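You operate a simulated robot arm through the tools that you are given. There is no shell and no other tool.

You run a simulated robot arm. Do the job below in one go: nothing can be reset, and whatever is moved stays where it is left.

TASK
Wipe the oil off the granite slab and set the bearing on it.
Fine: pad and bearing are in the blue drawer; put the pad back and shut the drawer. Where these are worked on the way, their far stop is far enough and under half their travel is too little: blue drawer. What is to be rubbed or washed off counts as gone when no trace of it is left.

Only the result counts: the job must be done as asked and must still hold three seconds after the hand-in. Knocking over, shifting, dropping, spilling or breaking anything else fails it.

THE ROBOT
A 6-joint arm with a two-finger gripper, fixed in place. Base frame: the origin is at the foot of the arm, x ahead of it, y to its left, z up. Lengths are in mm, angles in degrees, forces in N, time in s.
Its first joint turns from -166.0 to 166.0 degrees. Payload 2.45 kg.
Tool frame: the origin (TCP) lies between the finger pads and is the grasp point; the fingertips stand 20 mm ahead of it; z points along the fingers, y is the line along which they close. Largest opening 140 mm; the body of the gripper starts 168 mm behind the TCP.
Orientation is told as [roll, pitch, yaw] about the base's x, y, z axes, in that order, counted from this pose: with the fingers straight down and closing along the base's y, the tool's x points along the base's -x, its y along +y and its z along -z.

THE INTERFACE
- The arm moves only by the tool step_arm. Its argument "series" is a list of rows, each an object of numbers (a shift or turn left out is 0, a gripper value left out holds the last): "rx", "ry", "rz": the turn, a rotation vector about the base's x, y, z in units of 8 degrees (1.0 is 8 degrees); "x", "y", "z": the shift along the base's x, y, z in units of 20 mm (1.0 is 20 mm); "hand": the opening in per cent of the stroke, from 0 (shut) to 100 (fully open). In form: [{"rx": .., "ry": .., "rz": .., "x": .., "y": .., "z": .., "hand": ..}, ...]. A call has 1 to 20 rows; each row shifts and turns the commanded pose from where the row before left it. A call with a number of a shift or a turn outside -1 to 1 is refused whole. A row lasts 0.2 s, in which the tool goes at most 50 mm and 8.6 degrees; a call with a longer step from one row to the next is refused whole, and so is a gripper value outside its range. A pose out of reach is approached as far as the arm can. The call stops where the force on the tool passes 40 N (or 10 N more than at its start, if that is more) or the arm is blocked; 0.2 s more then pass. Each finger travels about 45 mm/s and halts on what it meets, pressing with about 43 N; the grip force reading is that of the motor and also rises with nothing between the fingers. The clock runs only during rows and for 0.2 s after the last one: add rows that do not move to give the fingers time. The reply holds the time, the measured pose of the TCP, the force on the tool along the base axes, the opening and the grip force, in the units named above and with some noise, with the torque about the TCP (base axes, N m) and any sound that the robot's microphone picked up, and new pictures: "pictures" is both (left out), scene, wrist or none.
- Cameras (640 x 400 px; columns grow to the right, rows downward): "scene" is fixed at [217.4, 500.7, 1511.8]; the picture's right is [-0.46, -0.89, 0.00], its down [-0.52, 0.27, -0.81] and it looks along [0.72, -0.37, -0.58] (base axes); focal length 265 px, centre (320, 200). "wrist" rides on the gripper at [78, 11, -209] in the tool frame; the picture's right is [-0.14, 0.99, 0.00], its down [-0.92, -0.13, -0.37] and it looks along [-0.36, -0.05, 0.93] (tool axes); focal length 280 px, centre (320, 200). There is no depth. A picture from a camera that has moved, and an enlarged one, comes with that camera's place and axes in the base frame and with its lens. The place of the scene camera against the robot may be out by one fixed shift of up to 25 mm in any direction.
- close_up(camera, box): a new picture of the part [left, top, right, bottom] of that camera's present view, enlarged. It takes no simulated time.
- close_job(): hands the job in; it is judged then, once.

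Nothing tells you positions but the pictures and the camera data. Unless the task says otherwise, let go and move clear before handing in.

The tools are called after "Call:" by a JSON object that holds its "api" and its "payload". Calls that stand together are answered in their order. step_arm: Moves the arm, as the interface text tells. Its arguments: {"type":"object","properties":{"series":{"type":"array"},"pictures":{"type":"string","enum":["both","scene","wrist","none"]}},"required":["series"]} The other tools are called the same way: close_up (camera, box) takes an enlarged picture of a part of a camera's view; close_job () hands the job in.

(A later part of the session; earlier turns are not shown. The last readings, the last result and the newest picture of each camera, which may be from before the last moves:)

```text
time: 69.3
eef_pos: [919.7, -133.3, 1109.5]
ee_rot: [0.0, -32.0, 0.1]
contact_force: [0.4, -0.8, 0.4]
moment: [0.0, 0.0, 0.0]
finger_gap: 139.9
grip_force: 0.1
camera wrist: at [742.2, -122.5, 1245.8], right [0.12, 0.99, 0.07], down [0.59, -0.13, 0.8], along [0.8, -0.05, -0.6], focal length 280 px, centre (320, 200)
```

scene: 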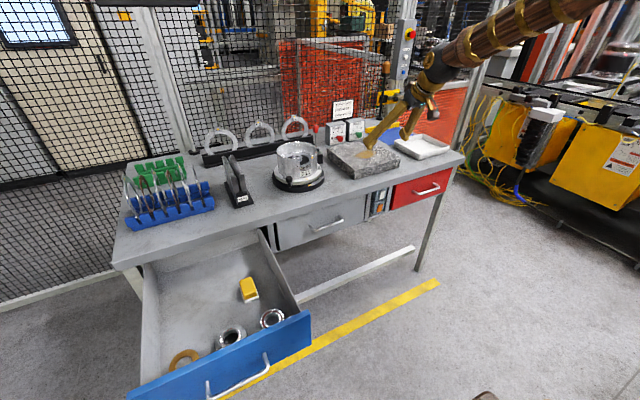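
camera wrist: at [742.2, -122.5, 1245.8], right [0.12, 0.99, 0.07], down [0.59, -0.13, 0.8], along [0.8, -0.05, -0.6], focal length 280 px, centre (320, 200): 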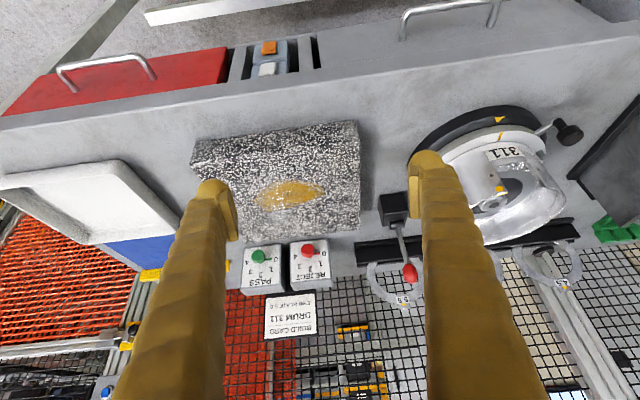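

The two views intersect at an oil centre of about (1123, -196) with the slab top near z≈939. I'll enlarge this view for the slab corners and table edge.

Call:
{"api": "close_up", "payload": {"camera": "wrist", "box": [170, 100, 410, 250]}}

Call:
{"api": "close_up", "payload": {"camera": "wrist", "box": [210, 150, 370, 250]}}

```text
2.67 times, centred on (290, 175) of wrist
camera zoom: at [742.2, -122.5, 1245.8], right [0.12, 0.99, 0.07], down [0.59, -0.13, 0.8], along [0.8, -0.05, -0.6], focal length 748 px, centre (400, 267)
```

zoom: 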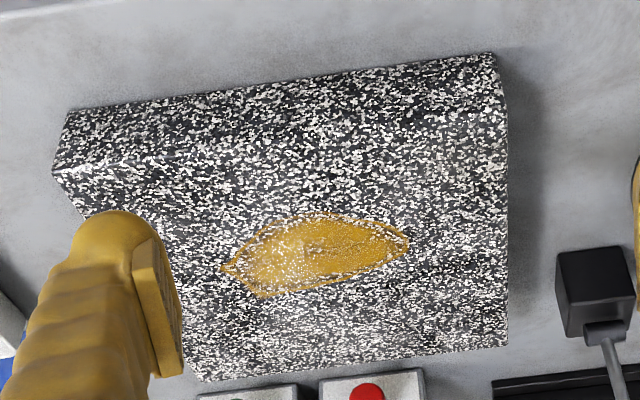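

```text
4.00 times, centred on (290, 200) of wrist
camera zoom: at [742.2, -122.5, 1245.8], right [0.12, 0.99, 0.07], down [0.59, -0.13, 0.8], along [0.8, -0.05, -0.6], focal length 1122 px, centre (440, 200)
```

zoom: 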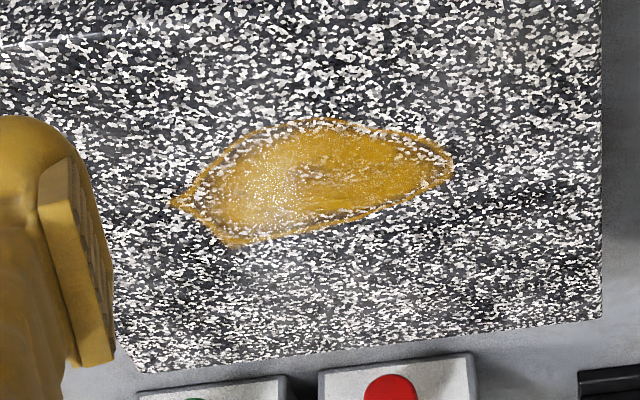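

The slab top spans x≈1024–1274, y≈-329 to -75 at z≈939. The oil covers x≈1085–1165, y≈-266 to -139. I'll test reach with this tilt above the patch, at a safe height.

Call:
{"api": "step_arm", "payload": {"series": [{"x": 0.96, "y": -0.28, "z": -0.25}, {"x": 0.96, "y": -0.28, "z": -0.25}, {"x": 0.96, "y": -0.28, "z": -0.25}, {"x": 0.96, "y": -0.28, "z": -0.25}, {"x": 0.96, "y": -0.28, "z": -0.25}, {"x": 0.96, "y": -0.28, "z": -0.25}, {"x": 0.96, "y": -0.28, "z": -0.25}, {"x": 0.96, "y": -0.28, "z": -0.25}, {"x": 0.96, "y": -0.28, "z": -0.25}, {"x": 0.96, "y": -0.28, "z": -0.25}, {"x": 0.96, "y": -0.28, "z": -0.25}, {"x": 0.96, "y": -0.28, "z": -0.25}, {"x": 0}], "pictures": "both"}}

```text
time: 72.1
eef_pos: [1150.2, -201.2, 1047.1]
ee_rot: [-0.1, -32.0, 0.0]
contact_force: [0.5, -0.4, -0.1]
moment: [0.02, 0.0, 0.04]
finger_gap: 139.8
grip_force: 0.0
camera wrist: at [973.0, -190.8, 1183.7], right [0.12, 0.99, 0.07], down [0.59, -0.13, 0.8], along [0.8, -0.05, -0.6], focal length 280 px, centre (320, 200)
```

scene: 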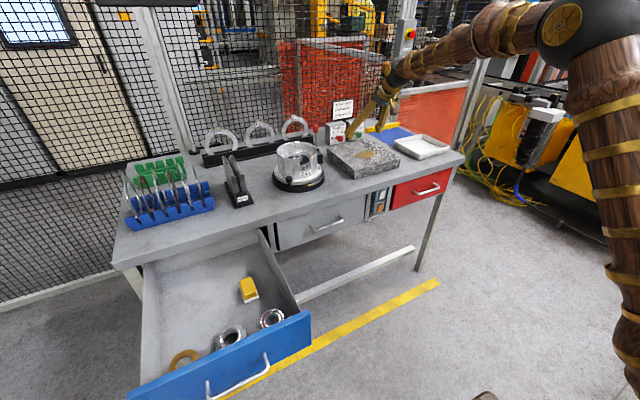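
wrist: 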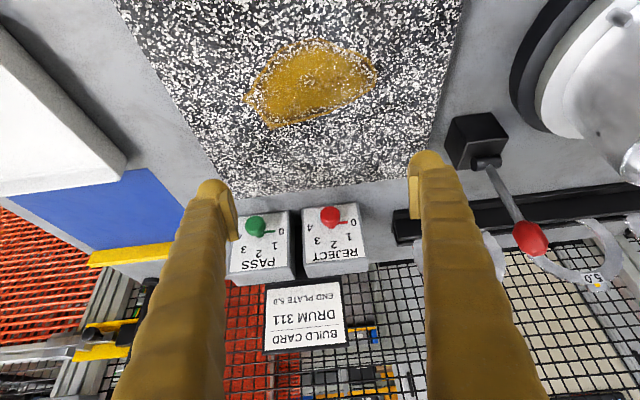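

The arm reaches above the oil at 32° tilt. I'll check from this safe height whether less tilt also reaches.

Call:
{"api": "step_arm", "payload": {"series": [{"ry": 1}, {"ry": 1}, {"ry": 0}], "pictures": "none"}}

```text
time: 72.9
eef_pos: [1149.9, -201.7, 1047.5]
ee_rot: [-0.1, -15.9, 0.0]
contact_force: [0.5, 0.3, -0.2]
moment: [0.03, 0.02, 0.01]
finger_gap: 140.1
grip_force: 0.2
```

Call:
{"api": "step_arm", "payload": {"series": [{"ry": 1}, {"ry": 0.98}, {"ry": 0}], "pictures": "wrist"}}

```text
time: 73.7
eef_pos: [1149.8, -201.1, 1048.3]
ee_rot: [-0.1, 0.1, 0.0]
contact_force: [-1.2, 0.2, -0.2]
moment: [0.04, -0.01, 0.02]
finger_gap: 139.9
grip_force: 0.0
camera wrist: at [1071.1, -190.1, 1257.8], right [0.14, 0.99, 0.0], down [0.92, -0.13, 0.37], along [0.37, -0.05, -0.93], focal length 280 px, centre (320, 200)
```

wrist: 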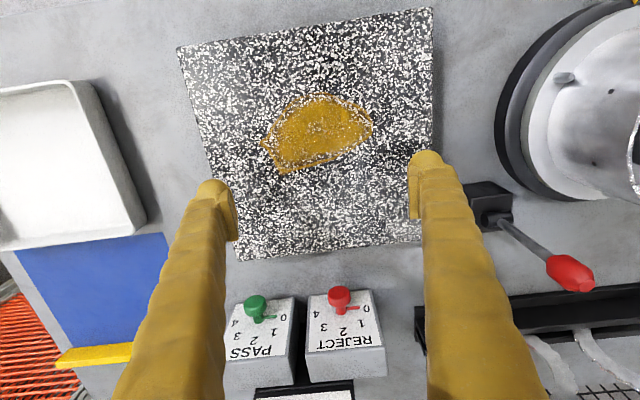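

The arm even reaches here with the tool vertical, so no tilt is needed. I'll check that this still holds near the wiping height, keeping the fingertips above the slab.

Call:
{"api": "step_arm", "payload": {"series": [{"z": -1}, {"z": -1}, {"z": -1}, {"z": -0.4}, {"z": 0}], "pictures": "wrist"}}

```text
time: 74.9
eef_pos: [1151.2, -200.7, 980.3]
ee_rot: [-0.1, -0.2, 0.0]
contact_force: [0.4, 0.3, 0.0]
moment: [-0.02, 0.01, -0.01]
finger_gap: 140.1
grip_force: 0.1
camera wrist: at [1071.5, -190.2, 1190.2], right [0.14, 0.99, 0.0], down [0.92, -0.13, 0.37], along [0.37, -0.05, -0.93], focal length 280 px, centre (320, 200)
```

wrist: 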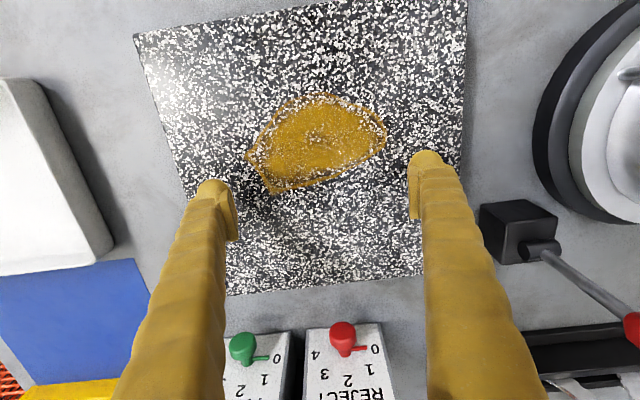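

The vertical tool reaches down to z=980 here without trouble. Now I'll go back high over the bench to the drawer to fetch the pad.

Call:
{"api": "step_arm", "payload": {"series": [{"z": 1}, {"z": 1}, {"z": 1}, {"z": 1}, {"z": 1}, {"z": 1}, {"z": 1}, {"z": 1}, {"z": 1}, {"x": -1}, {"x": -1}, {"x": -1}, {"x": -1}, {"x": -1}, {"x": -1}, {"x": -0.5, "y": 1}, {"x": -0.5, "y": 1}, {"x": -0.5, "y": 1}, {"x": -0.5, "y": 1}, {"x": -0.5, "y": 1}], "pictures": "none"}}

Call:
{"api": "step_arm", "payload": {"series": [{"x": -0.5, "y": 1}, {"x": -0.5, "y": 1}, {"x": -0.5, "y": 1}, {"x": -0.5, "y": 1}, {"x": -0.5, "y": 1}, {"x": -0.5, "y": 1}, {"x": -0.5, "y": 1}, {"x": -0.5, "y": 1}, {"x": -0.5, "y": 1}, {"x": -0.5, "y": 1}, {"y": 1}, {"y": 1}, {"y": 1}, {"y": 1}, {"y": 1}, {"y": 1}, {"y": 1}, {"y": 1}, {"y": 1}, {"y": 1}], "pictures": "none"}}

Call:
{"api": "step_arm", "payload": {"series": [{"y": 1}, {"y": 1}, {"y": 1}, {"y": 1}, {"y": 1}, {"y": 1}, {"y": 1}, {"y": 1}, {"x": -0.5, "z": -1}, {"x": -0.5, "z": -1}, {"x": -0.5, "z": -1}, {"z": -1}, {"z": -1}, {"z": -1}, {"z": -1}, {"z": -1}, {"z": 0}], "pictures": "wrist"}}

```text
time: 79.1
eef_pos: [964.3, -95.6, 1155.4]
ee_rot: [-0.1, -0.1, 0.0]
contact_force: [-0.5, 0.6, -0.5]
moment: [0.02, 0.03, -0.01]
finger_gap: 140.0
grip_force: 0.1
out of reach, approached as far as the arm can: row 8, 9
```

```text
time: 83.3
eef_pos: [864.0, 302.5, 1153.6]
ee_rot: [-0.2, 0.0, 0.1]
contact_force: [-0.6, -1.2, -0.3]
moment: [0.0, -0.04, 0.03]
finger_gap: 140.0
grip_force: 0.1
```

```text
time: 86.9
eef_pos: [834.5, 463.0, 992.4]
ee_rot: [-0.1, 0.0, -0.1]
contact_force: [0.4, -0.2, 0.0]
moment: [0.0, 0.0, 0.01]
finger_gap: 140.2
grip_force: 0.0
camera wrist: at [755.4, 473.8, 1201.9], right [0.14, 0.99, 0.0], down [0.92, -0.13, 0.37], along [0.37, -0.05, -0.93], focal length 280 px, centre (320, 200)
```

wrist: 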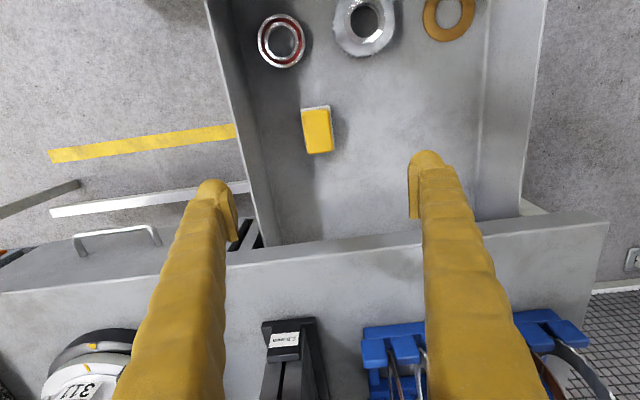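

Call:
{"api": "close_up", "payload": {"camera": "wrist", "box": [276, 95, 356, 145]}}

Call:
{"api": "close_up", "payload": {"camera": "wrist", "box": [268, 110, 364, 170]}}

```text
8.00 times, centred on (316, 120) of wrist
camera zoom: at [755.4, 473.8, 1201.9], right [0.14, 0.99, 0.0], down [0.92, -0.13, 0.37], along [0.37, -0.05, -0.93], focal length 2243 px, centre (352, 840)
```

zoom: 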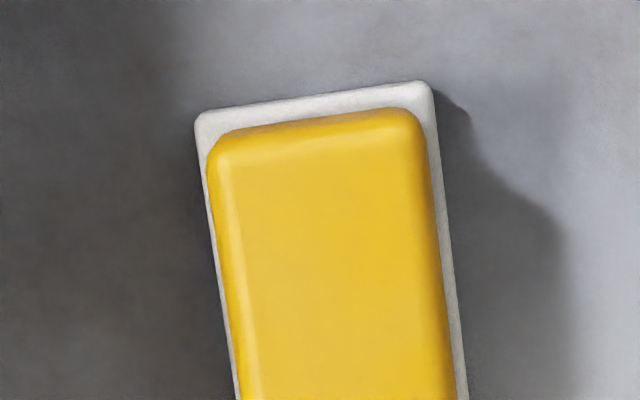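

```text
6.67 times, centred on (316, 140) of wrist
camera zoom: at [755.4, 473.8, 1201.9], right [0.14, 0.99, 0.0], down [0.92, -0.13, 0.37], along [0.37, -0.05, -0.93], focal length 1869 px, centre (347, 600)
```

zoom: 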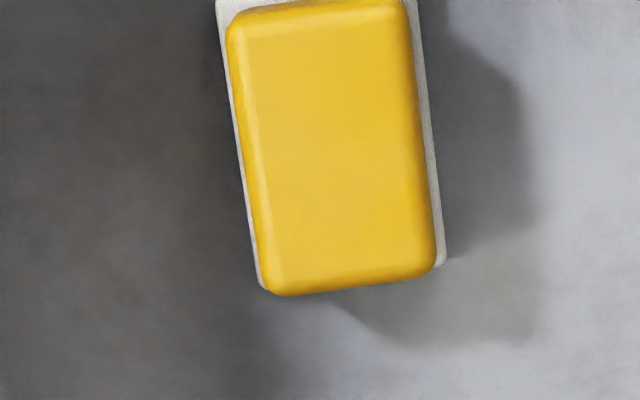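

The pad centre works out at about (820, 462), so I'm nearly above it. I'll descend partway and check alignment again.

Call:
{"api": "step_arm", "payload": {"series": [{"x": -0.36, "z": -1}, {"x": -0.36, "z": -1}, {"z": -1}, {"z": -1}, {"z": -1}, {"z": -1}, {"z": -1}, {"z": -1}, {"z": -1}, {"z": 0, "hand": 70}, {"z": 0}, {"z": 0}], "pictures": "wrist"}}

```text
time: 89.5
eef_pos: [820.0, 463.7, 813.9]
ee_rot: [-0.1, -0.1, 0.0]
contact_force: [0.0, -0.4, 1.1]
moment: [-0.01, 0.04, -0.01]
finger_gap: 97.9
grip_force: 0.0
camera wrist: at [740.9, 473.6, 1023.7], right [0.14, 0.99, 0.0], down [0.92, -0.13, 0.37], along [0.37, -0.05, -0.93], focal length 280 px, centre (320, 200)
```

wrist: 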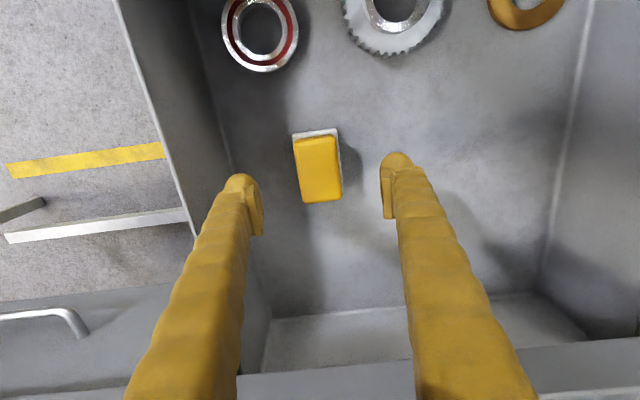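

Call:
{"api": "step_arm", "payload": {"series": [{"z": -0.7}, {"z": -0.7}, {"z": -0.7}, {"z": -0.6}, {"z": 0}], "pictures": "wrist"}}

Call:
{"api": "close_up", "payload": {"camera": "wrist", "box": [240, 100, 400, 200]}}

Call:
{"api": "close_up", "payload": {"camera": "scene", "box": [200, 240, 300, 320]}}

```text
time: 90.7
eef_pos: [818.7, 464.2, 759.0]
ee_rot: [0.0, -0.1, 0.0]
contact_force: [0.4, 0.5, 0.0]
moment: [-0.02, 0.0, -0.02]
finger_gap: 97.8
grip_force: 0.0
camera wrist: at [740.1, 473.8, 968.3], right [0.14, 0.99, 0.0], down [0.92, -0.13, 0.37], along [0.37, -0.05, -0.93], focal length 280 px, centre (320, 200)
```

wrist: 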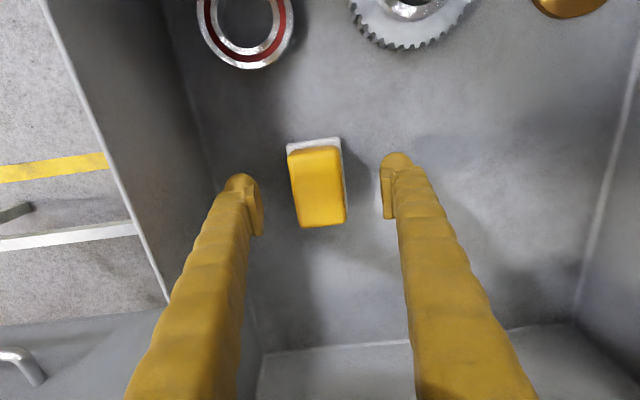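

```text
4.00 times, centred on (320, 150) of wrist
camera zoom: at [740.1, 473.8, 968.3], right [0.14, 0.99, 0.0], down [0.92, -0.13, 0.37], along [0.37, -0.05, -0.93], focal length 1122 px, centre (320, 400)
```

zoom: 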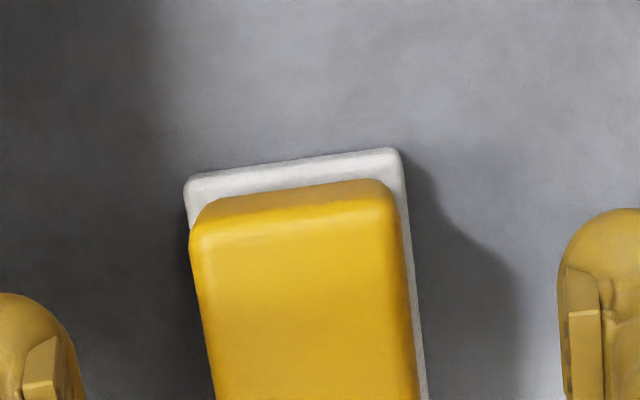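

```text
5.00 times, centred on (250, 280) of scene
camera zoom: at [217.4, 500.7, 1511.8], right [-0.46, -0.89, 0.0], down [-0.52, 0.27, -0.81], along [0.72, -0.37, -0.58], focal length 1324 px, centre (670, -200)
```

zoom: 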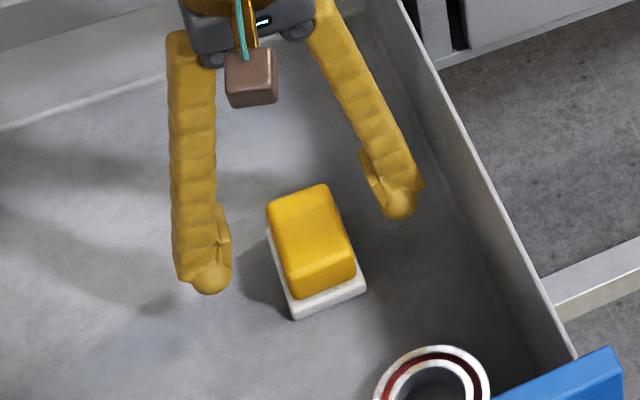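

The fingers straddle the pad, with the base top near z≈700–706 and the yellow grip about 25–30 mm above that. I'll lower so the tips stay just above the white base, then close on the yellow grip.

Call:
{"api": "step_arm", "payload": {"series": [{"x": 0.1, "y": -0.16, "z": -0.5}, {"z": -0.5}, {"z": -0.45}, {"z": 0, "hand": 20}, {"hand": 20}, {"hand": 20}, {"hand": 20}, {"hand": 20}, {"hand": 10}, {"hand": 10}], "pictures": "wrist"}}

```text
time: 92.5
eef_pos: [824.4, 461.1, 734.1]
ee_rot: [0.0, -0.2, 0.1]
contact_force: [-1.5, -2.5, 14.0]
moment: [-0.06, 0.16, 0.02]
finger_gap: 42.6
grip_force: 43.1
stopped in row 9: the force on the tool passed its limit at 43 N (the readings are from after the stop); the commanded pose is now the measured one
camera wrist: at [743.7, 470.5, 943.0], right [0.14, 0.99, 0.0], down [0.92, -0.13, 0.37], along [0.37, -0.05, -0.93], focal length 280 px, centre (320, 200)
```

wrist: 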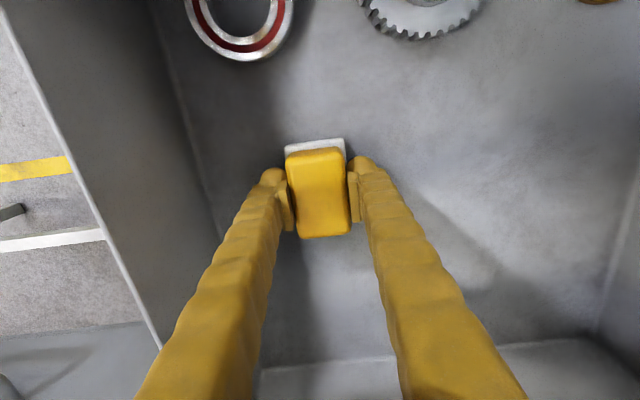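

The grip is on the yellow block (42.6 mm gap, 43 N). I'll lift it slowly.

Call:
{"api": "step_arm", "payload": {"series": [{"z": 0.1, "hand": 10}, {"z": 0.3}, {"z": 0.5}, {"z": 1}, {"z": 1}, {"z": 1}, {"z": 1}, {"z": 0}], "pictures": "both"}}

```text
time: 94.3
eef_pos: [823.4, 459.5, 830.2]
ee_rot: [0.1, -0.2, 0.0]
contact_force: [1.2, 0.3, -0.8]
moment: [0.03, 0.03, 0.03]
finger_gap: 42.6
grip_force: 43.3
camera wrist: at [742.5, 470.1, 1039.8], right [0.14, 0.99, 0.0], down [0.92, -0.13, 0.37], along [0.37, -0.05, -0.93], focal length 280 px, centre (320, 200)
```

scene: 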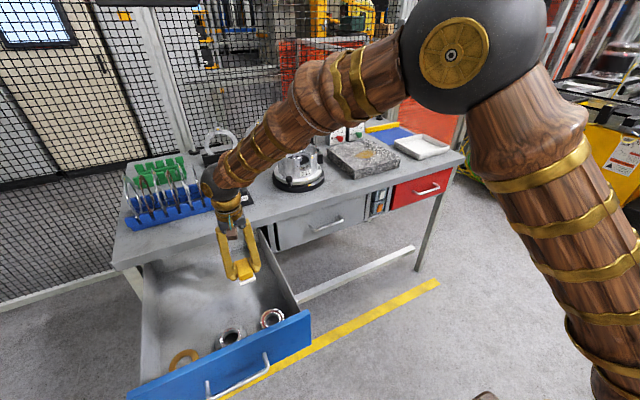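
wrist: 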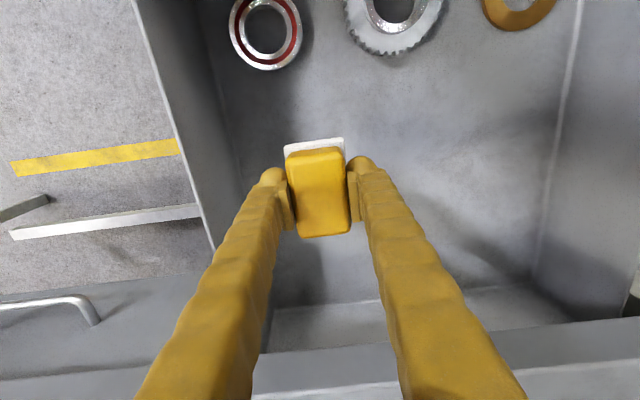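

The pad is held securely. I'll lift clear and carry it to the slab, keeping to the front side of the bench.

Call:
{"api": "step_arm", "payload": {"series": [{"z": 1}, {"z": 1}, {"z": 1}, {"z": 1}, {"z": 1}, {"z": 1}, {"z": 1}, {"z": 1}, {"z": 1}, {"z": 1}, {"z": 1}, {"z": 1}, {"z": 1}, {"y": -1}, {"y": -1}, {"y": -1}, {"y": -1}, {"y": -1}, {"y": -1}, {"y": -1}], "pictures": "none"}}

Call:
{"api": "step_arm", "payload": {"series": [{"y": -1}, {"y": -1}, {"y": -1}, {"y": -1}, {"y": -1}, {"y": -1}, {"y": -1}, {"y": -1}, {"y": -1}, {"y": -1}, {"y": -1}, {"y": -1}, {"y": -1}, {"y": -1}, {"y": -1}, {"y": -1}, {"y": -1}, {"y": -1}, {"y": -1}, {"y": -1}], "pictures": "none"}}

Call:
{"api": "step_arm", "payload": {"series": [{"y": -1}, {"y": -1}, {"y": -1}, {"y": -1}, {"y": -1}, {"y": -0.5}, {"x": 1}, {"x": 1}, {"x": 1}, {"x": 1}, {"x": 1}, {"x": 1}, {"x": 1}, {"x": 1}, {"x": 1}, {"x": 1}, {"x": 1}, {"x": 1}, {"x": 1}, {"x": 0}], "pictures": "both"}}

```text
time: 98.5
eef_pos: [823.0, 320.5, 1091.5]
ee_rot: [-0.1, -0.3, 0.0]
contact_force: [-0.1, -0.5, 0.0]
moment: [-0.02, 0.0, -0.01]
finger_gap: 42.3
grip_force: 43.1
```

```text
time: 102.7
eef_pos: [820.8, -80.2, 1090.7]
ee_rot: [-0.1, -0.2, -0.1]
contact_force: [0.3, -0.3, -0.1]
moment: [0.01, 0.01, 0.02]
finger_gap: 42.5
grip_force: 42.9
```

```text
time: 106.9
eef_pos: [1083.9, -189.8, 1091.3]
ee_rot: [-0.1, -0.2, 0.0]
contact_force: [0.5, 0.3, -0.8]
moment: [0.0, 0.01, -0.02]
finger_gap: 42.7
grip_force: 42.3
camera wrist: at [1004.2, -180.5, 1299.9], right [0.14, 0.99, 0.0], down [0.92, -0.13, 0.37], along [0.37, -0.05, -0.93], focal length 280 px, centre (320, 200)
```

scene: 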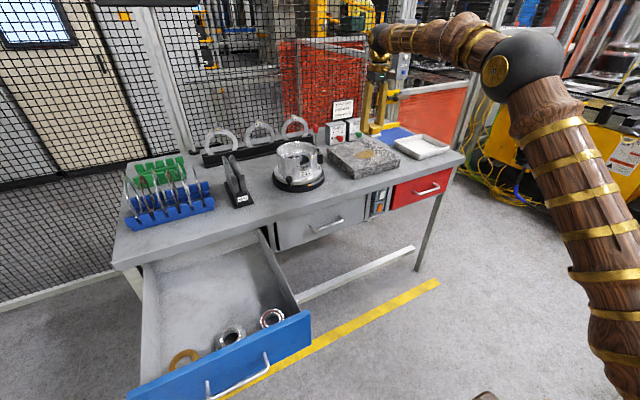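
wrist: 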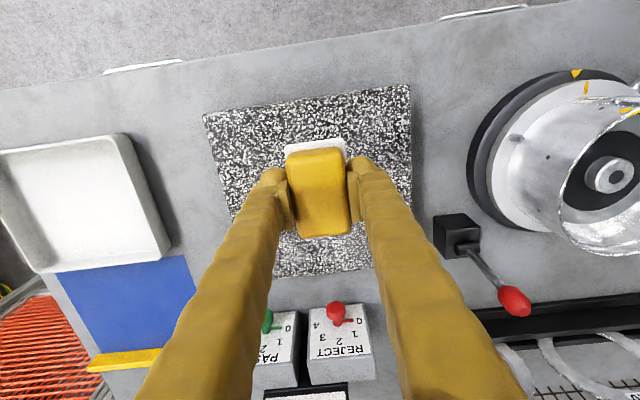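

The pad is above the slab. I'll move to the high-y edge of the oil and lower to just above the surface.

Call:
{"api": "step_arm", "payload": {"series": [{"x": 0.4, "y": 1, "z": -0.5}, {"x": 0.4, "y": 1, "z": -0.5}, {"y": 1, "z": -0.5}, {"y": 1, "z": -0.5}, {"z": -0.8}, {"z": -0.8}, {"z": 0}], "pictures": "wrist"}}

```text
time: 108.5
eef_pos: [1099.6, -110.1, 1020.0]
ee_rot: [-0.1, -0.3, 0.1]
contact_force: [0.5, 0.0, -0.8]
moment: [-0.01, -0.01, -0.01]
finger_gap: 42.4
grip_force: 43.2
camera wrist: at [1019.9, -99.9, 1228.7], right [0.14, 0.99, 0.0], down [0.92, -0.13, 0.37], along [0.37, -0.05, -0.93], focal length 280 px, centre (320, 200)
```

wrist: 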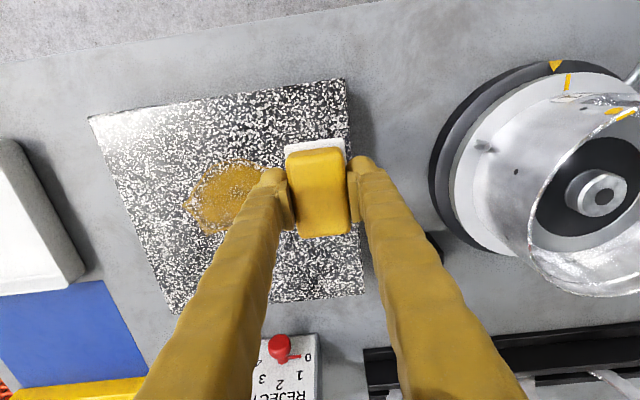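

Call:
{"api": "step_arm", "payload": {"series": [{"z": -0.7}, {"z": -0.6}, {"z": 0}, {"z": -0.1}, {"z": -0.1}, {"z": -0.1}, {"z": 0}], "pictures": "none"}}

```text
time: 110.1
eef_pos: [1098.0, -109.6, 986.6]
ee_rot: [0.0, -0.2, 0.0]
contact_force: [-0.3, 0.0, -0.6]
moment: [0.0, 0.06, -0.02]
finger_gap: 42.6
grip_force: 42.4
```

Call:
{"api": "step_arm", "payload": {"series": [{"z": -0.08}, {"z": -0.08}, {"z": -0.08}, {"z": -0.08}, {"z": 0}], "pictures": "none"}}

```text
time: 111.3
eef_pos: [1099.1, -108.9, 981.2]
ee_rot: [0.1, -0.3, 0.1]
contact_force: [0.0, 0.7, 0.0]
moment: [0.01, 0.03, 0.01]
finger_gap: 42.4
grip_force: 43.8
```

Call:
{"api": "step_arm", "payload": {"series": [{"z": -0.06}, {"z": -0.06}, {"z": -0.06}, {"z": 0}], "pictures": "none"}}

```text
time: 112.3
eef_pos: [1098.9, -109.4, 979.7]
ee_rot: [0.0, -0.5, 0.0]
contact_force: [-7.4, 4.2, 36.6]
moment: [0.09, 0.89, 0.02]
finger_gap: 42.4
grip_force: 43.3
```

There is contact at about z=979.5 with 37 N, slightly more on the near edge. I'll ease off about 1 mm, trim the pitch a little, and check.

Call:
{"api": "step_arm", "payload": {"series": [{"z": 0.05, "ry": 0.04}, {"z": 0}], "pictures": "wrist"}}

```text
time: 112.9
eef_pos: [1099.7, -109.0, 979.2]
ee_rot: [0.0, -0.2, 0.0]
contact_force: [9.5, -0.1, 40.1]
moment: [0.02, -0.84, -0.04]
finger_gap: 42.6
grip_force: 43.0
camera wrist: at [1020.4, -99.4, 1188.3], right [0.14, 0.99, 0.0], down [0.92, -0.13, 0.37], along [0.37, -0.05, -0.93], focal length 280 px, centre (320, 200)
```

wrist: 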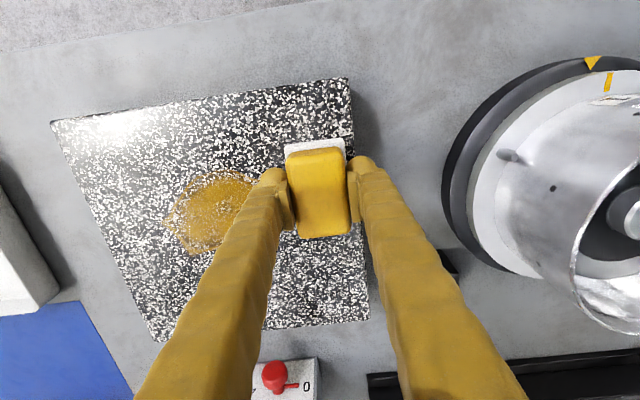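

Call:
{"api": "step_arm", "payload": {"series": [{"z": 0.06, "ry": -0.02}, {"z": 0}], "pictures": "none"}}

```text
time: 113.5
eef_pos: [1098.5, -108.2, 978.6]
ee_rot: [0.0, -0.1, 0.0]
contact_force: [13.5, 0.0, 29.7]
moment: [-0.01, -0.47, 0.01]
finger_gap: 42.5
grip_force: 42.5
```

Contact is now centred on the pad. I'll ease off slightly and begin a slow sweep along -y, watching the force.

Call:
{"api": "step_arm", "payload": {"series": [{"z": 0.03}, {"y": -0.3}, {"y": -0.4}, {"y": -0.4}, {"y": -0.4}, {"y": -0.4}, {"y": -0.4}, {"y": 0}], "pictures": "wrist"}}

```text
time: 115.3
eef_pos: [1099.1, -154.8, 980.2]
ee_rot: [0.1, -0.2, 0.0]
contact_force: [0.2, 1.2, -0.2]
moment: [-0.02, 0.01, 0.0]
finger_gap: 42.4
grip_force: 42.8
camera wrist: at [1020.1, -145.2, 1189.5], right [0.14, 0.99, 0.0], down [0.92, -0.13, 0.37], along [0.37, -0.05, -0.93], focal length 280 px, centre (320, 200)
```

wrist: 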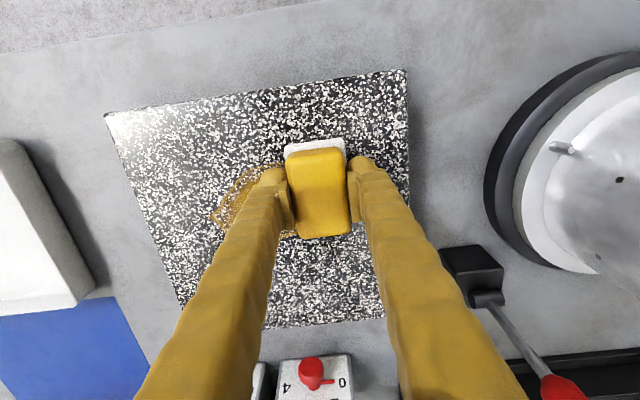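

Contact was lost as I moved. I'll press down slightly again.

Call:
{"api": "step_arm", "payload": {"series": [{"z": -0.05}, {"z": 0}], "pictures": "none"}}

```text
time: 115.9
eef_pos: [1099.3, -155.2, 978.6]
ee_rot: [0.0, -0.1, 0.1]
contact_force: [-1.1, -0.1, 0.1]
moment: [0.01, 0.07, -0.06]
finger_gap: 42.6
grip_force: 42.7
```

Call:
{"api": "step_arm", "payload": {"series": [{"z": -0.04}, {"z": 0}], "pictures": "none"}}

```text
time: 116.5
eef_pos: [1099.5, -155.6, 979.5]
ee_rot: [0.0, -0.2, 0.0]
contact_force: [-1.8, -2.5, 14.1]
moment: [-0.04, 0.43, 0.02]
finger_gap: 42.5
grip_force: 43.1
```

Call:
{"api": "step_arm", "payload": {"series": [{"z": -0.02, "ry": 0.01}, {"y": 0.4}, {"y": 0.4}, {"y": 0.4}, {"y": 0}], "pictures": "none"}}

```text
time: 117.7
eef_pos: [1099.5, -131.3, 978.3]
ee_rot: [0.0, 0.0, 0.1]
contact_force: [2.2, -8.4, 32.1]
moment: [-0.15, -0.08, -0.04]
finger_gap: 42.6
grip_force: 43.0
```

Call:
{"api": "step_arm", "payload": {"series": [{"y": -0.4, "z": -0.008}, {"y": -0.4, "z": -0.008}, {"y": -0.4, "z": -0.008}, {"y": -0.4, "z": -0.008}, {"y": -0.4, "z": -0.008}, {"y": -0.4, "z": -0.008}, {"y": 0}], "pictures": "none"}}

```text
time: 118.4
eef_pos: [1098.8, -146.0, 977.3]
ee_rot: [-0.1, -0.1, 0.1]
contact_force: [0.3, -2.3, 8.3]
moment: [-0.07, 0.07, 0.04]
finger_gap: 42.6
grip_force: 43.2
stopped in row 3: the force on the tool passed its limit at 45 N (the readings are from after the stop); the commanded pose is now the measured one
```

Call:
{"api": "step_arm", "payload": {"series": [{"y": -0.25}, {"y": -0.25}, {"y": -0.25}, {"y": -0.25}, {"y": -0.25}, {"y": -0.25}, {"y": 0}], "pictures": "wrist"}}

```text
time: 120.0
eef_pos: [1098.2, -175.5, 978.4]
ee_rot: [0.0, -0.1, 0.1]
contact_force: [1.1, 4.5, 19.8]
moment: [0.04, 0.01, 0.05]
finger_gap: 42.8
grip_force: 43.1
camera wrist: at [1020.0, -165.4, 1188.1], right [0.14, 0.99, 0.0], down [0.92, -0.13, 0.37], along [0.37, -0.05, -0.93], focal length 280 px, centre (320, 200)
```

wrist: 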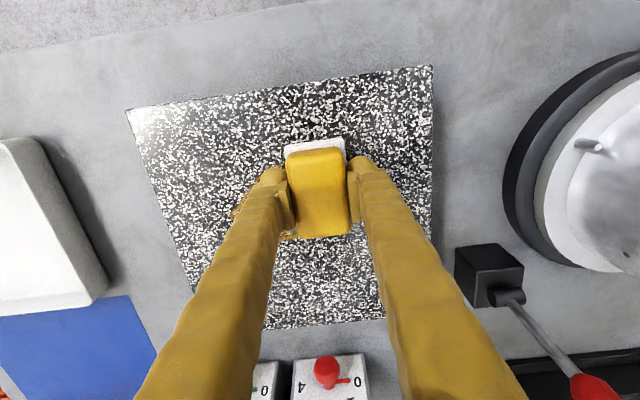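

That works: contact is about 20 N and the surface right of the pad looks clean. I'll continue along -y.

Call:
{"api": "step_arm", "payload": {"series": [{"y": -0.3}, {"y": -0.3}, {"y": -0.3}, {"y": -0.3}, {"y": -0.3}, {"y": -0.3}, {"y": -0.3}, {"y": -0.3}, {"y": 0}], "pictures": "none"}}

```text
time: 122.0
eef_pos: [1098.2, -223.2, 979.8]
ee_rot: [0.1, 0.0, 0.1]
contact_force: [-0.3, 7.9, 23.3]
moment: [0.09, -0.05, 0.04]
finger_gap: 42.2
grip_force: 43.1
```

Call:
{"api": "step_arm", "payload": {"series": [{"y": -0.3}, {"y": -0.3}, {"y": -0.3}, {"y": -0.3}, {"y": -0.3}, {"y": -0.3}, {"y": -0.3}, {"y": -0.3}, {"y": -0.3}, {"y": -0.3}, {"y": 0}], "pictures": "wrist"}}

```text
time: 124.4
eef_pos: [1099.1, -283.8, 978.9]
ee_rot: [0.1, 0.0, 0.1]
contact_force: [-0.6, 3.9, 14.9]
moment: [0.03, -0.07, 0.04]
finger_gap: 42.5
grip_force: 43.0
camera wrist: at [1020.4, -273.7, 1188.1], right [0.14, 0.99, 0.0], down [0.92, -0.13, 0.37], along [0.37, -0.05, -0.93], focal length 280 px, centre (320, 200)
```

wrist: 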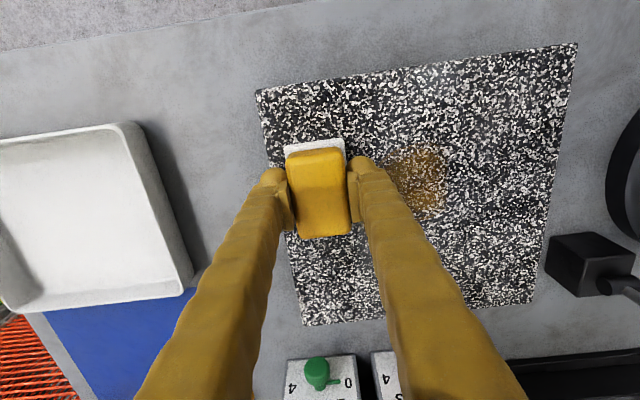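

Call:
{"api": "close_up", "payload": {"camera": "wrist", "box": [340, 60, 580, 210]}}

Call:
{"api": "close_up", "payload": {"camera": "scene", "box": [310, 120, 420, 189]}}

```text
2.67 times, centred on (460, 135) of wrist
camera zoom: at [1020.4, -273.7, 1188.1], right [0.14, 0.99, 0.0], down [0.92, -0.13, 0.37], along [0.37, -0.05, -0.93], focal length 748 px, centre (-53, 373)
```

zoom: 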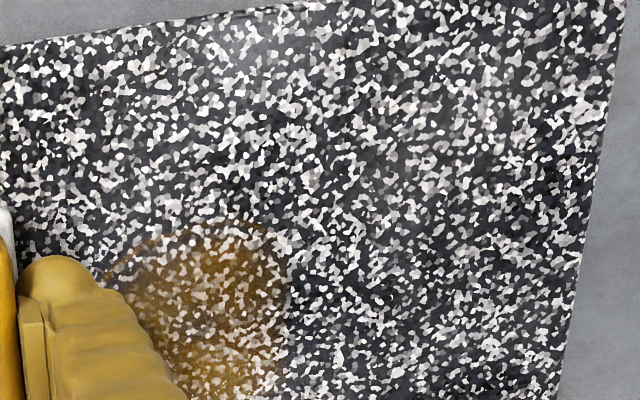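

```text
5.80 times, centred on (365, 154) of scene
camera zoom: at [217.4, 500.7, 1511.8], right [-0.46, -0.89, 0.0], down [-0.52, 0.27, -0.81], along [0.72, -0.37, -0.58], focal length 1534 px, centre (59, 464)
```

zoom: 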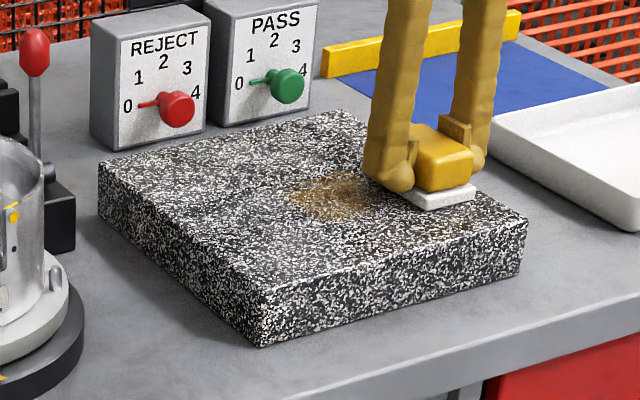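

Each pass removes part of it, and a faded brown patch remains. I'll sweep back along +y.

Call:
{"api": "step_arm", "payload": {"series": [{"y": 0.3}, {"y": 0.3}, {"y": 0.3}, {"y": 0.3}, {"y": 0.3}, {"y": 0.3}, {"y": 0.3}, {"y": 0.3}, {"y": 0.3}, {"y": 0.3}, {"y": 0.3}, {"y": 0.3}, {"y": 0}], "pictures": "none"}}

```text
time: 127.2
eef_pos: [1099.0, -210.0, 978.4]
ee_rot: [0.2, -0.1, 0.1]
contact_force: [1.2, -6.0, 15.0]
moment: [-0.14, 0.01, 0.01]
finger_gap: 42.6
grip_force: 43.0
```

Call:
{"api": "step_arm", "payload": {"series": [{"y": 0.3}, {"y": 0.3}, {"y": 0.3}, {"y": 0.3}, {"y": 0.3}, {"y": 0.3}, {"y": 0.3}, {"y": 0.3}, {"y": 0.3}, {"y": 0.3}, {"y": 0.3}, {"y": 0.3}, {"y": 0.3}, {"y": 0}], "pictures": "wrist"}}

```text
time: 130.2
eef_pos: [1099.3, -133.3, 978.7]
ee_rot: [0.1, -0.1, 0.1]
contact_force: [-1.3, -5.2, 21.7]
moment: [-0.12, 0.05, -0.02]
finger_gap: 42.5
grip_force: 42.6
camera wrist: at [1019.2, -123.3, 1188.0], right [0.14, 0.99, 0.0], down [0.92, -0.13, 0.37], along [0.37, -0.05, -0.93], focal length 280 px, centre (320, 200)
```

wrist: 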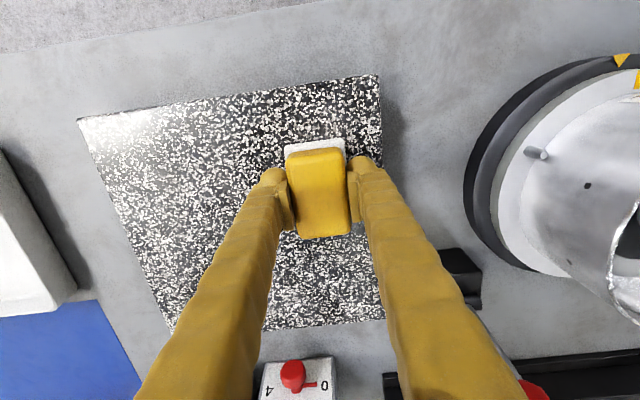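

That lane looks clean. I'll shift to x≈1135 to cover the far part and sweep along -y.

Call:
{"api": "step_arm", "payload": {"series": [{"x": 0.3}, {"x": 0.3}, {"x": 0.3}, {"x": 0.3}, {"x": 0.3}, {"x": 0.3}, {"y": -0.3}, {"y": -0.3}, {"y": -0.3}, {"y": -0.3}, {"y": -0.3}, {"y": -0.3}, {"y": 0}], "pictures": "none"}}

```text
time: 133.0
eef_pos: [1136.2, -169.9, 978.9]
ee_rot: [0.0, -0.1, 0.1]
contact_force: [0.7, 5.7, 21.3]
moment: [0.11, 0.02, 0.01]
finger_gap: 42.8
grip_force: 42.8
```

Call:
{"api": "step_arm", "payload": {"series": [{"y": -0.3}, {"y": -0.3}, {"y": -0.3}, {"y": -0.3}, {"y": -0.3}, {"y": -0.3}, {"y": -0.3}, {"y": -0.3}, {"y": -0.3}, {"y": -0.3}, {"y": -0.3}, {"y": -0.3}, {"y": -0.3}, {"y": -0.3}, {"y": -0.3}, {"y": -0.3}, {"y": -0.3}, {"y": -0.3}, {"y": 0}], "pictures": "wrist"}}

Call:
{"api": "close_up", "payload": {"camera": "wrist", "box": [250, 30, 590, 242]}}

Call:
{"api": "close_up", "payload": {"camera": "scene", "box": [310, 120, 420, 189]}}

```text
time: 137.0
eef_pos: [1134.2, -276.6, 977.3]
ee_rot: [0.0, -0.1, 0.1]
contact_force: [2.6, 5.9, 21.1]
moment: [0.06, 0.06, 0.0]
finger_gap: 42.5
grip_force: 43.4
camera wrist: at [1055.6, -267.1, 1188.0], right [0.14, 0.99, 0.0], down [0.92, -0.13, 0.37], along [0.37, -0.05, -0.93], focal length 280 px, centre (320, 200)
```

wrist: 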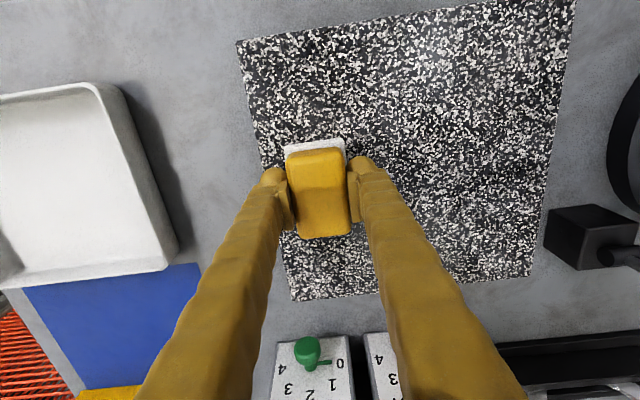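

```text
1.88 times, centred on (420, 136) of wrist
camera zoom: at [1055.6, -267.1, 1188.0], right [0.14, 0.99, 0.0], down [0.92, -0.13, 0.37], along [0.37, -0.05, -0.93], focal length 528 px, centre (132, 320)
```

zoom: 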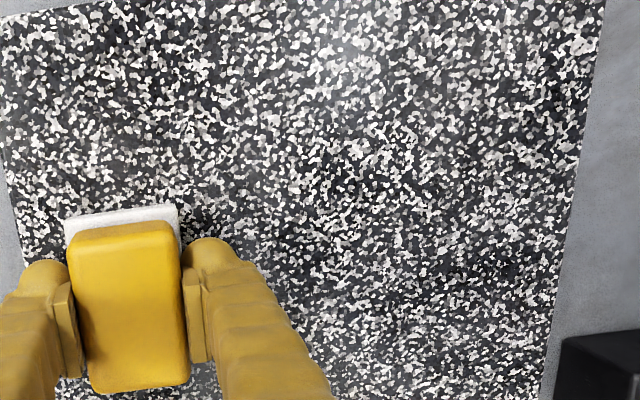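

```text
5.80 times, centred on (365, 154) of scene
camera zoom: at [217.4, 500.7, 1511.8], right [-0.46, -0.89, 0.0], down [-0.52, 0.27, -0.81], along [0.72, -0.37, -0.58], focal length 1534 px, centre (59, 464)
```

zoom: 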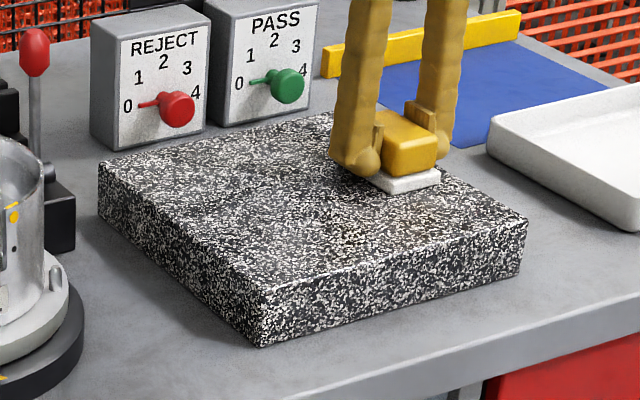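

It looks nearly clean. I'll make extra passes to leave no trace, starting with +y along this lane.

Call:
{"api": "step_arm", "payload": {"series": [{"x": 0.3}, {"x": 0.3}, {"x": 0.3}, {"y": 0.35}, {"y": 0.35}, {"y": 0.35}, {"y": 0.35}, {"y": 0.35}, {"y": 0.35}, {"y": 0.35}, {"y": 0.35}, {"y": 0.35}, {"y": 0.35}, {"y": 0.35}, {"y": 0}], "pictures": "none"}}

```text
time: 140.2
eef_pos: [1152.7, -199.2, 979.2]
ee_rot: [0.1, -0.3, 0.0]
contact_force: [2.7, -6.8, 27.3]
moment: [-0.15, 0.11, -0.02]
finger_gap: 42.7
grip_force: 43.3
```

Call:
{"api": "step_arm", "payload": {"series": [{"z": 0.01, "y": 0.3}, {"y": 0.3}, {"y": 0.3}, {"y": 0.3}, {"y": 0.3}, {"y": 0.3}, {"y": 0.3}, {"y": 0.3}, {"y": 0.3}, {"y": 0.3}, {"y": 0.3}, {"y": 0.3}, {"y": 0.3}, {"y": 0}], "pictures": "none"}}

```text
time: 143.2
eef_pos: [1152.4, -122.7, 979.3]
ee_rot: [0.1, -0.1, 0.0]
contact_force: [2.0, -6.4, 24.0]
moment: [-0.2, 0.01, 0.03]
finger_gap: 42.2
grip_force: 43.3
```

Call:
{"api": "step_arm", "payload": {"series": [{"x": -0.3}, {"x": -0.3}, {"x": -0.3}, {"x": -0.3}, {"x": -0.3}, {"x": -0.3}, {"y": -0.3}, {"y": -0.3}, {"y": -0.3}, {"y": -0.3}, {"y": -0.3}, {"y": -0.3}, {"y": -0.3}, {"y": -0.3}, {"y": -0.3}, {"y": -0.3}, {"y": -0.3}, {"y": -0.3}, {"y": 0}], "pictures": "none"}}

Call:
{"api": "step_arm", "payload": {"series": [{"y": -0.3}, {"y": -0.3}, {"y": -0.3}, {"y": -0.3}, {"y": -0.3}, {"y": -0.3}, {"y": -0.3}, {"y": -0.3}, {"y": -0.3}, {"y": -0.3}, {"y": -0.3}, {"y": -0.3}, {"y": -0.3}, {"y": -0.3}, {"y": 0}], "pictures": "wrist"}}

```text
time: 147.2
eef_pos: [1116.9, -193.9, 977.9]
ee_rot: [0.1, -0.2, 0.1]
contact_force: [0.7, 5.8, 14.8]
moment: [0.06, 0.03, 0.0]
finger_gap: 42.5
grip_force: 43.3
```

```text
time: 150.4
eef_pos: [1114.9, -278.5, 979.6]
ee_rot: [0.1, 0.0, 0.0]
contact_force: [-1.5, -0.2, 3.6]
moment: [-0.03, -0.11, -0.03]
finger_gap: 42.4
grip_force: 43.4
camera wrist: at [1037.2, -268.7, 1188.3], right [0.14, 0.99, 0.0], down [0.92, -0.13, 0.37], along [0.37, -0.05, -0.93], focal length 280 px, centre (320, 200)
```

wrist: 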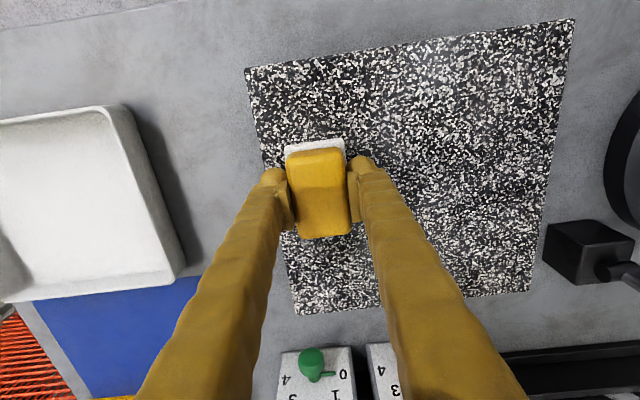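

I'll run the near lane at x≈1085 with a little more pressure, along +y.

Call:
{"api": "step_arm", "payload": {"series": [{"z": -0.03}, {"x": -0.3}, {"x": -0.3}, {"x": -0.3}, {"x": -0.3}, {"x": -0.3}, {"y": 0.3}, {"y": 0.3}, {"y": 0.3}, {"y": 0.3}, {"y": 0.3}, {"y": 0.3}, {"y": 0.3}, {"y": 0.3}, {"y": 0.3}, {"y": 0.3}, {"y": 0.3}, {"y": 0.3}, {"y": 0}], "pictures": "none"}}

Call:
{"api": "step_arm", "payload": {"series": [{"y": 0.3}, {"y": 0.3}, {"y": 0.3}, {"y": 0.3}, {"y": 0.3}, {"y": 0.3}, {"y": 0.3}, {"y": 0.3}, {"y": 0.3}, {"y": 0.3}, {"y": 0.3}, {"y": 0.3}, {"y": 0.3}, {"y": 0.3}, {"y": 0}], "pictures": "none"}}

```text
time: 154.4
eef_pos: [1086.0, -205.9, 979.0]
ee_rot: [0.0, -0.1, 0.1]
contact_force: [-1.0, -11.2, 35.8]
moment: [-0.24, 0.07, -0.05]
finger_gap: 42.1
grip_force: 42.9
```

```text
time: 157.6
eef_pos: [1088.0, -123.2, 978.3]
ee_rot: [0.1, -0.2, 0.1]
contact_force: [-0.8, -11.1, 40.9]
moment: [-0.22, 0.01, -0.01]
finger_gap: 42.6
grip_force: 43.1
```

Call:
{"api": "step_arm", "payload": {"series": [{"z": 0.02}, {"x": 0.3}, {"x": 0.3}, {"y": -0.3}, {"y": -0.3}, {"y": -0.3}, {"y": -0.3}, {"y": -0.3}, {"y": -0.3}, {"y": -0.3}, {"y": -0.3}, {"y": -0.3}, {"y": -0.3}, {"y": -0.3}, {"y": -0.3}, {"y": -0.3}, {"y": 0}], "pictures": "none"}}

Call:
{"api": "step_arm", "payload": {"series": [{"y": -0.3}, {"y": -0.3}, {"y": -0.3}, {"y": -0.3}, {"y": -0.3}, {"y": -0.3}, {"y": -0.3}, {"y": -0.3}, {"y": -0.3}, {"y": -0.3}, {"y": -0.3}, {"y": -0.3}, {"y": -0.3}, {"y": 0}], "pictures": "none"}}

```text
time: 161.2
eef_pos: [1098.5, -199.9, 977.2]
ee_rot: [0.1, -0.2, 0.1]
contact_force: [-0.4, 6.4, 21.0]
moment: [0.07, 0.2, -0.01]
finger_gap: 42.6
grip_force: 42.4
```

```text
time: 164.2
eef_pos: [1100.0, -277.3, 979.0]
ee_rot: [-0.1, 0.0, 0.1]
contact_force: [-1.1, 6.2, 25.6]
moment: [0.04, 0.05, 0.03]
finger_gap: 42.3
grip_force: 42.7
```

Call:
{"api": "step_arm", "payload": {"series": [{"x": 0.3}, {"x": 0.3}, {"x": 0.3}, {"x": 0.3}, {"x": 0.3}, {"x": 0.3}, {"y": 0.3}, {"y": 0.3}, {"y": 0.3}, {"y": 0.3}, {"y": 0.3}, {"y": 0.3}, {"y": 0.3}, {"y": 0.3}, {"y": 0.3}, {"y": 0.3}, {"y": 0.3}, {"y": 0.3}, {"y": 0.3}, {"y": 0}], "pictures": "none"}}

Call:
{"api": "step_arm", "payload": {"series": [{"y": 0.3}, {"y": 0.3}, {"y": 0.3}, {"y": 0.3}, {"y": 0.3}, {"y": 0.3}, {"y": 0.3}, {"y": 0.3}, {"y": 0.3}, {"y": 0.3}, {"y": 0.3}, {"y": 0.3}, {"y": 0.3}, {"z": 0.5}, {"z": 1}, {"z": 1}, {"z": 1}, {"z": 1}, {"z": 0}], "pictures": "both"}}

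```text
time: 168.4
eef_pos: [1135.1, -199.4, 978.3]
ee_rot: [0.1, -0.1, 0.1]
contact_force: [-1.4, -6.1, 25.8]
moment: [-0.15, 0.09, -0.04]
finger_gap: 42.2
grip_force: 42.8
```

```text
time: 172.4
eef_pos: [1137.2, -121.4, 1068.7]
ee_rot: [0.1, -0.1, 0.0]
contact_force: [-0.3, -0.3, -1.1]
moment: [-0.05, -0.02, -0.01]
finger_gap: 42.4
grip_force: 42.7
camera wrist: at [1057.0, -112.1, 1277.9], right [0.14, 0.99, 0.0], down [0.92, -0.13, 0.37], along [0.37, -0.05, -0.93], focal length 280 px, centre (320, 200)
```

scene: 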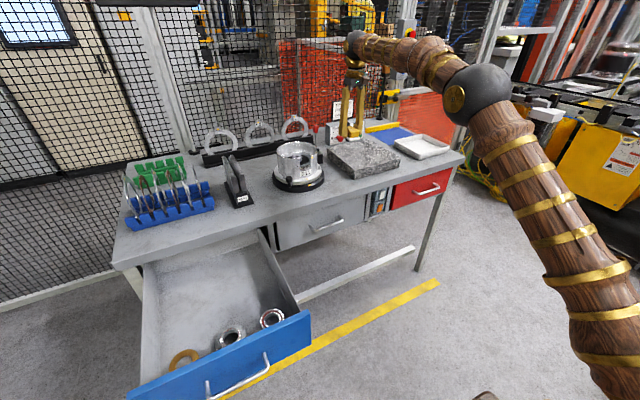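
wrist: 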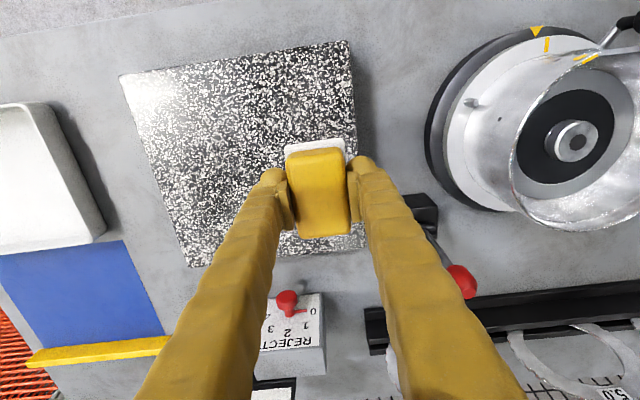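

Call:
{"api": "close_up", "payload": {"camera": "scene", "box": [320, 130, 410, 186]}}

Call:
{"api": "close_up", "payload": {"camera": "wrist", "box": [110, 40, 370, 202]}}

```text
7.11 times, centred on (365, 158) of scene
camera zoom: at [217.4, 500.7, 1511.8], right [-0.46, -0.89, 0.0], down [-0.52, 0.27, -0.81], along [0.72, -0.37, -0.58], focal length 1882 px, centre (0, 499)
```

zoom: 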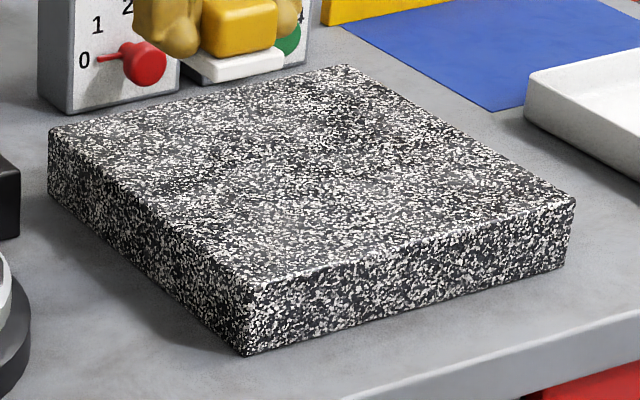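

```text
2.46 times, centred on (240, 121) of wrist
camera zoom: at [1057.0, -112.1, 1277.9], right [0.14, 0.99, 0.0], down [0.92, -0.13, 0.37], along [0.37, -0.05, -0.93], focal length 690 px, centre (517, 394)
```

zoom: 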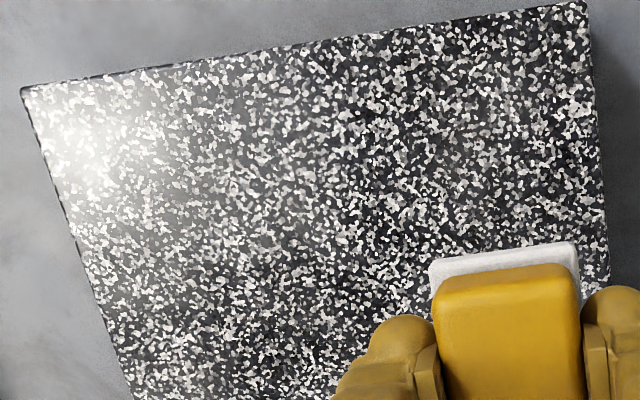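

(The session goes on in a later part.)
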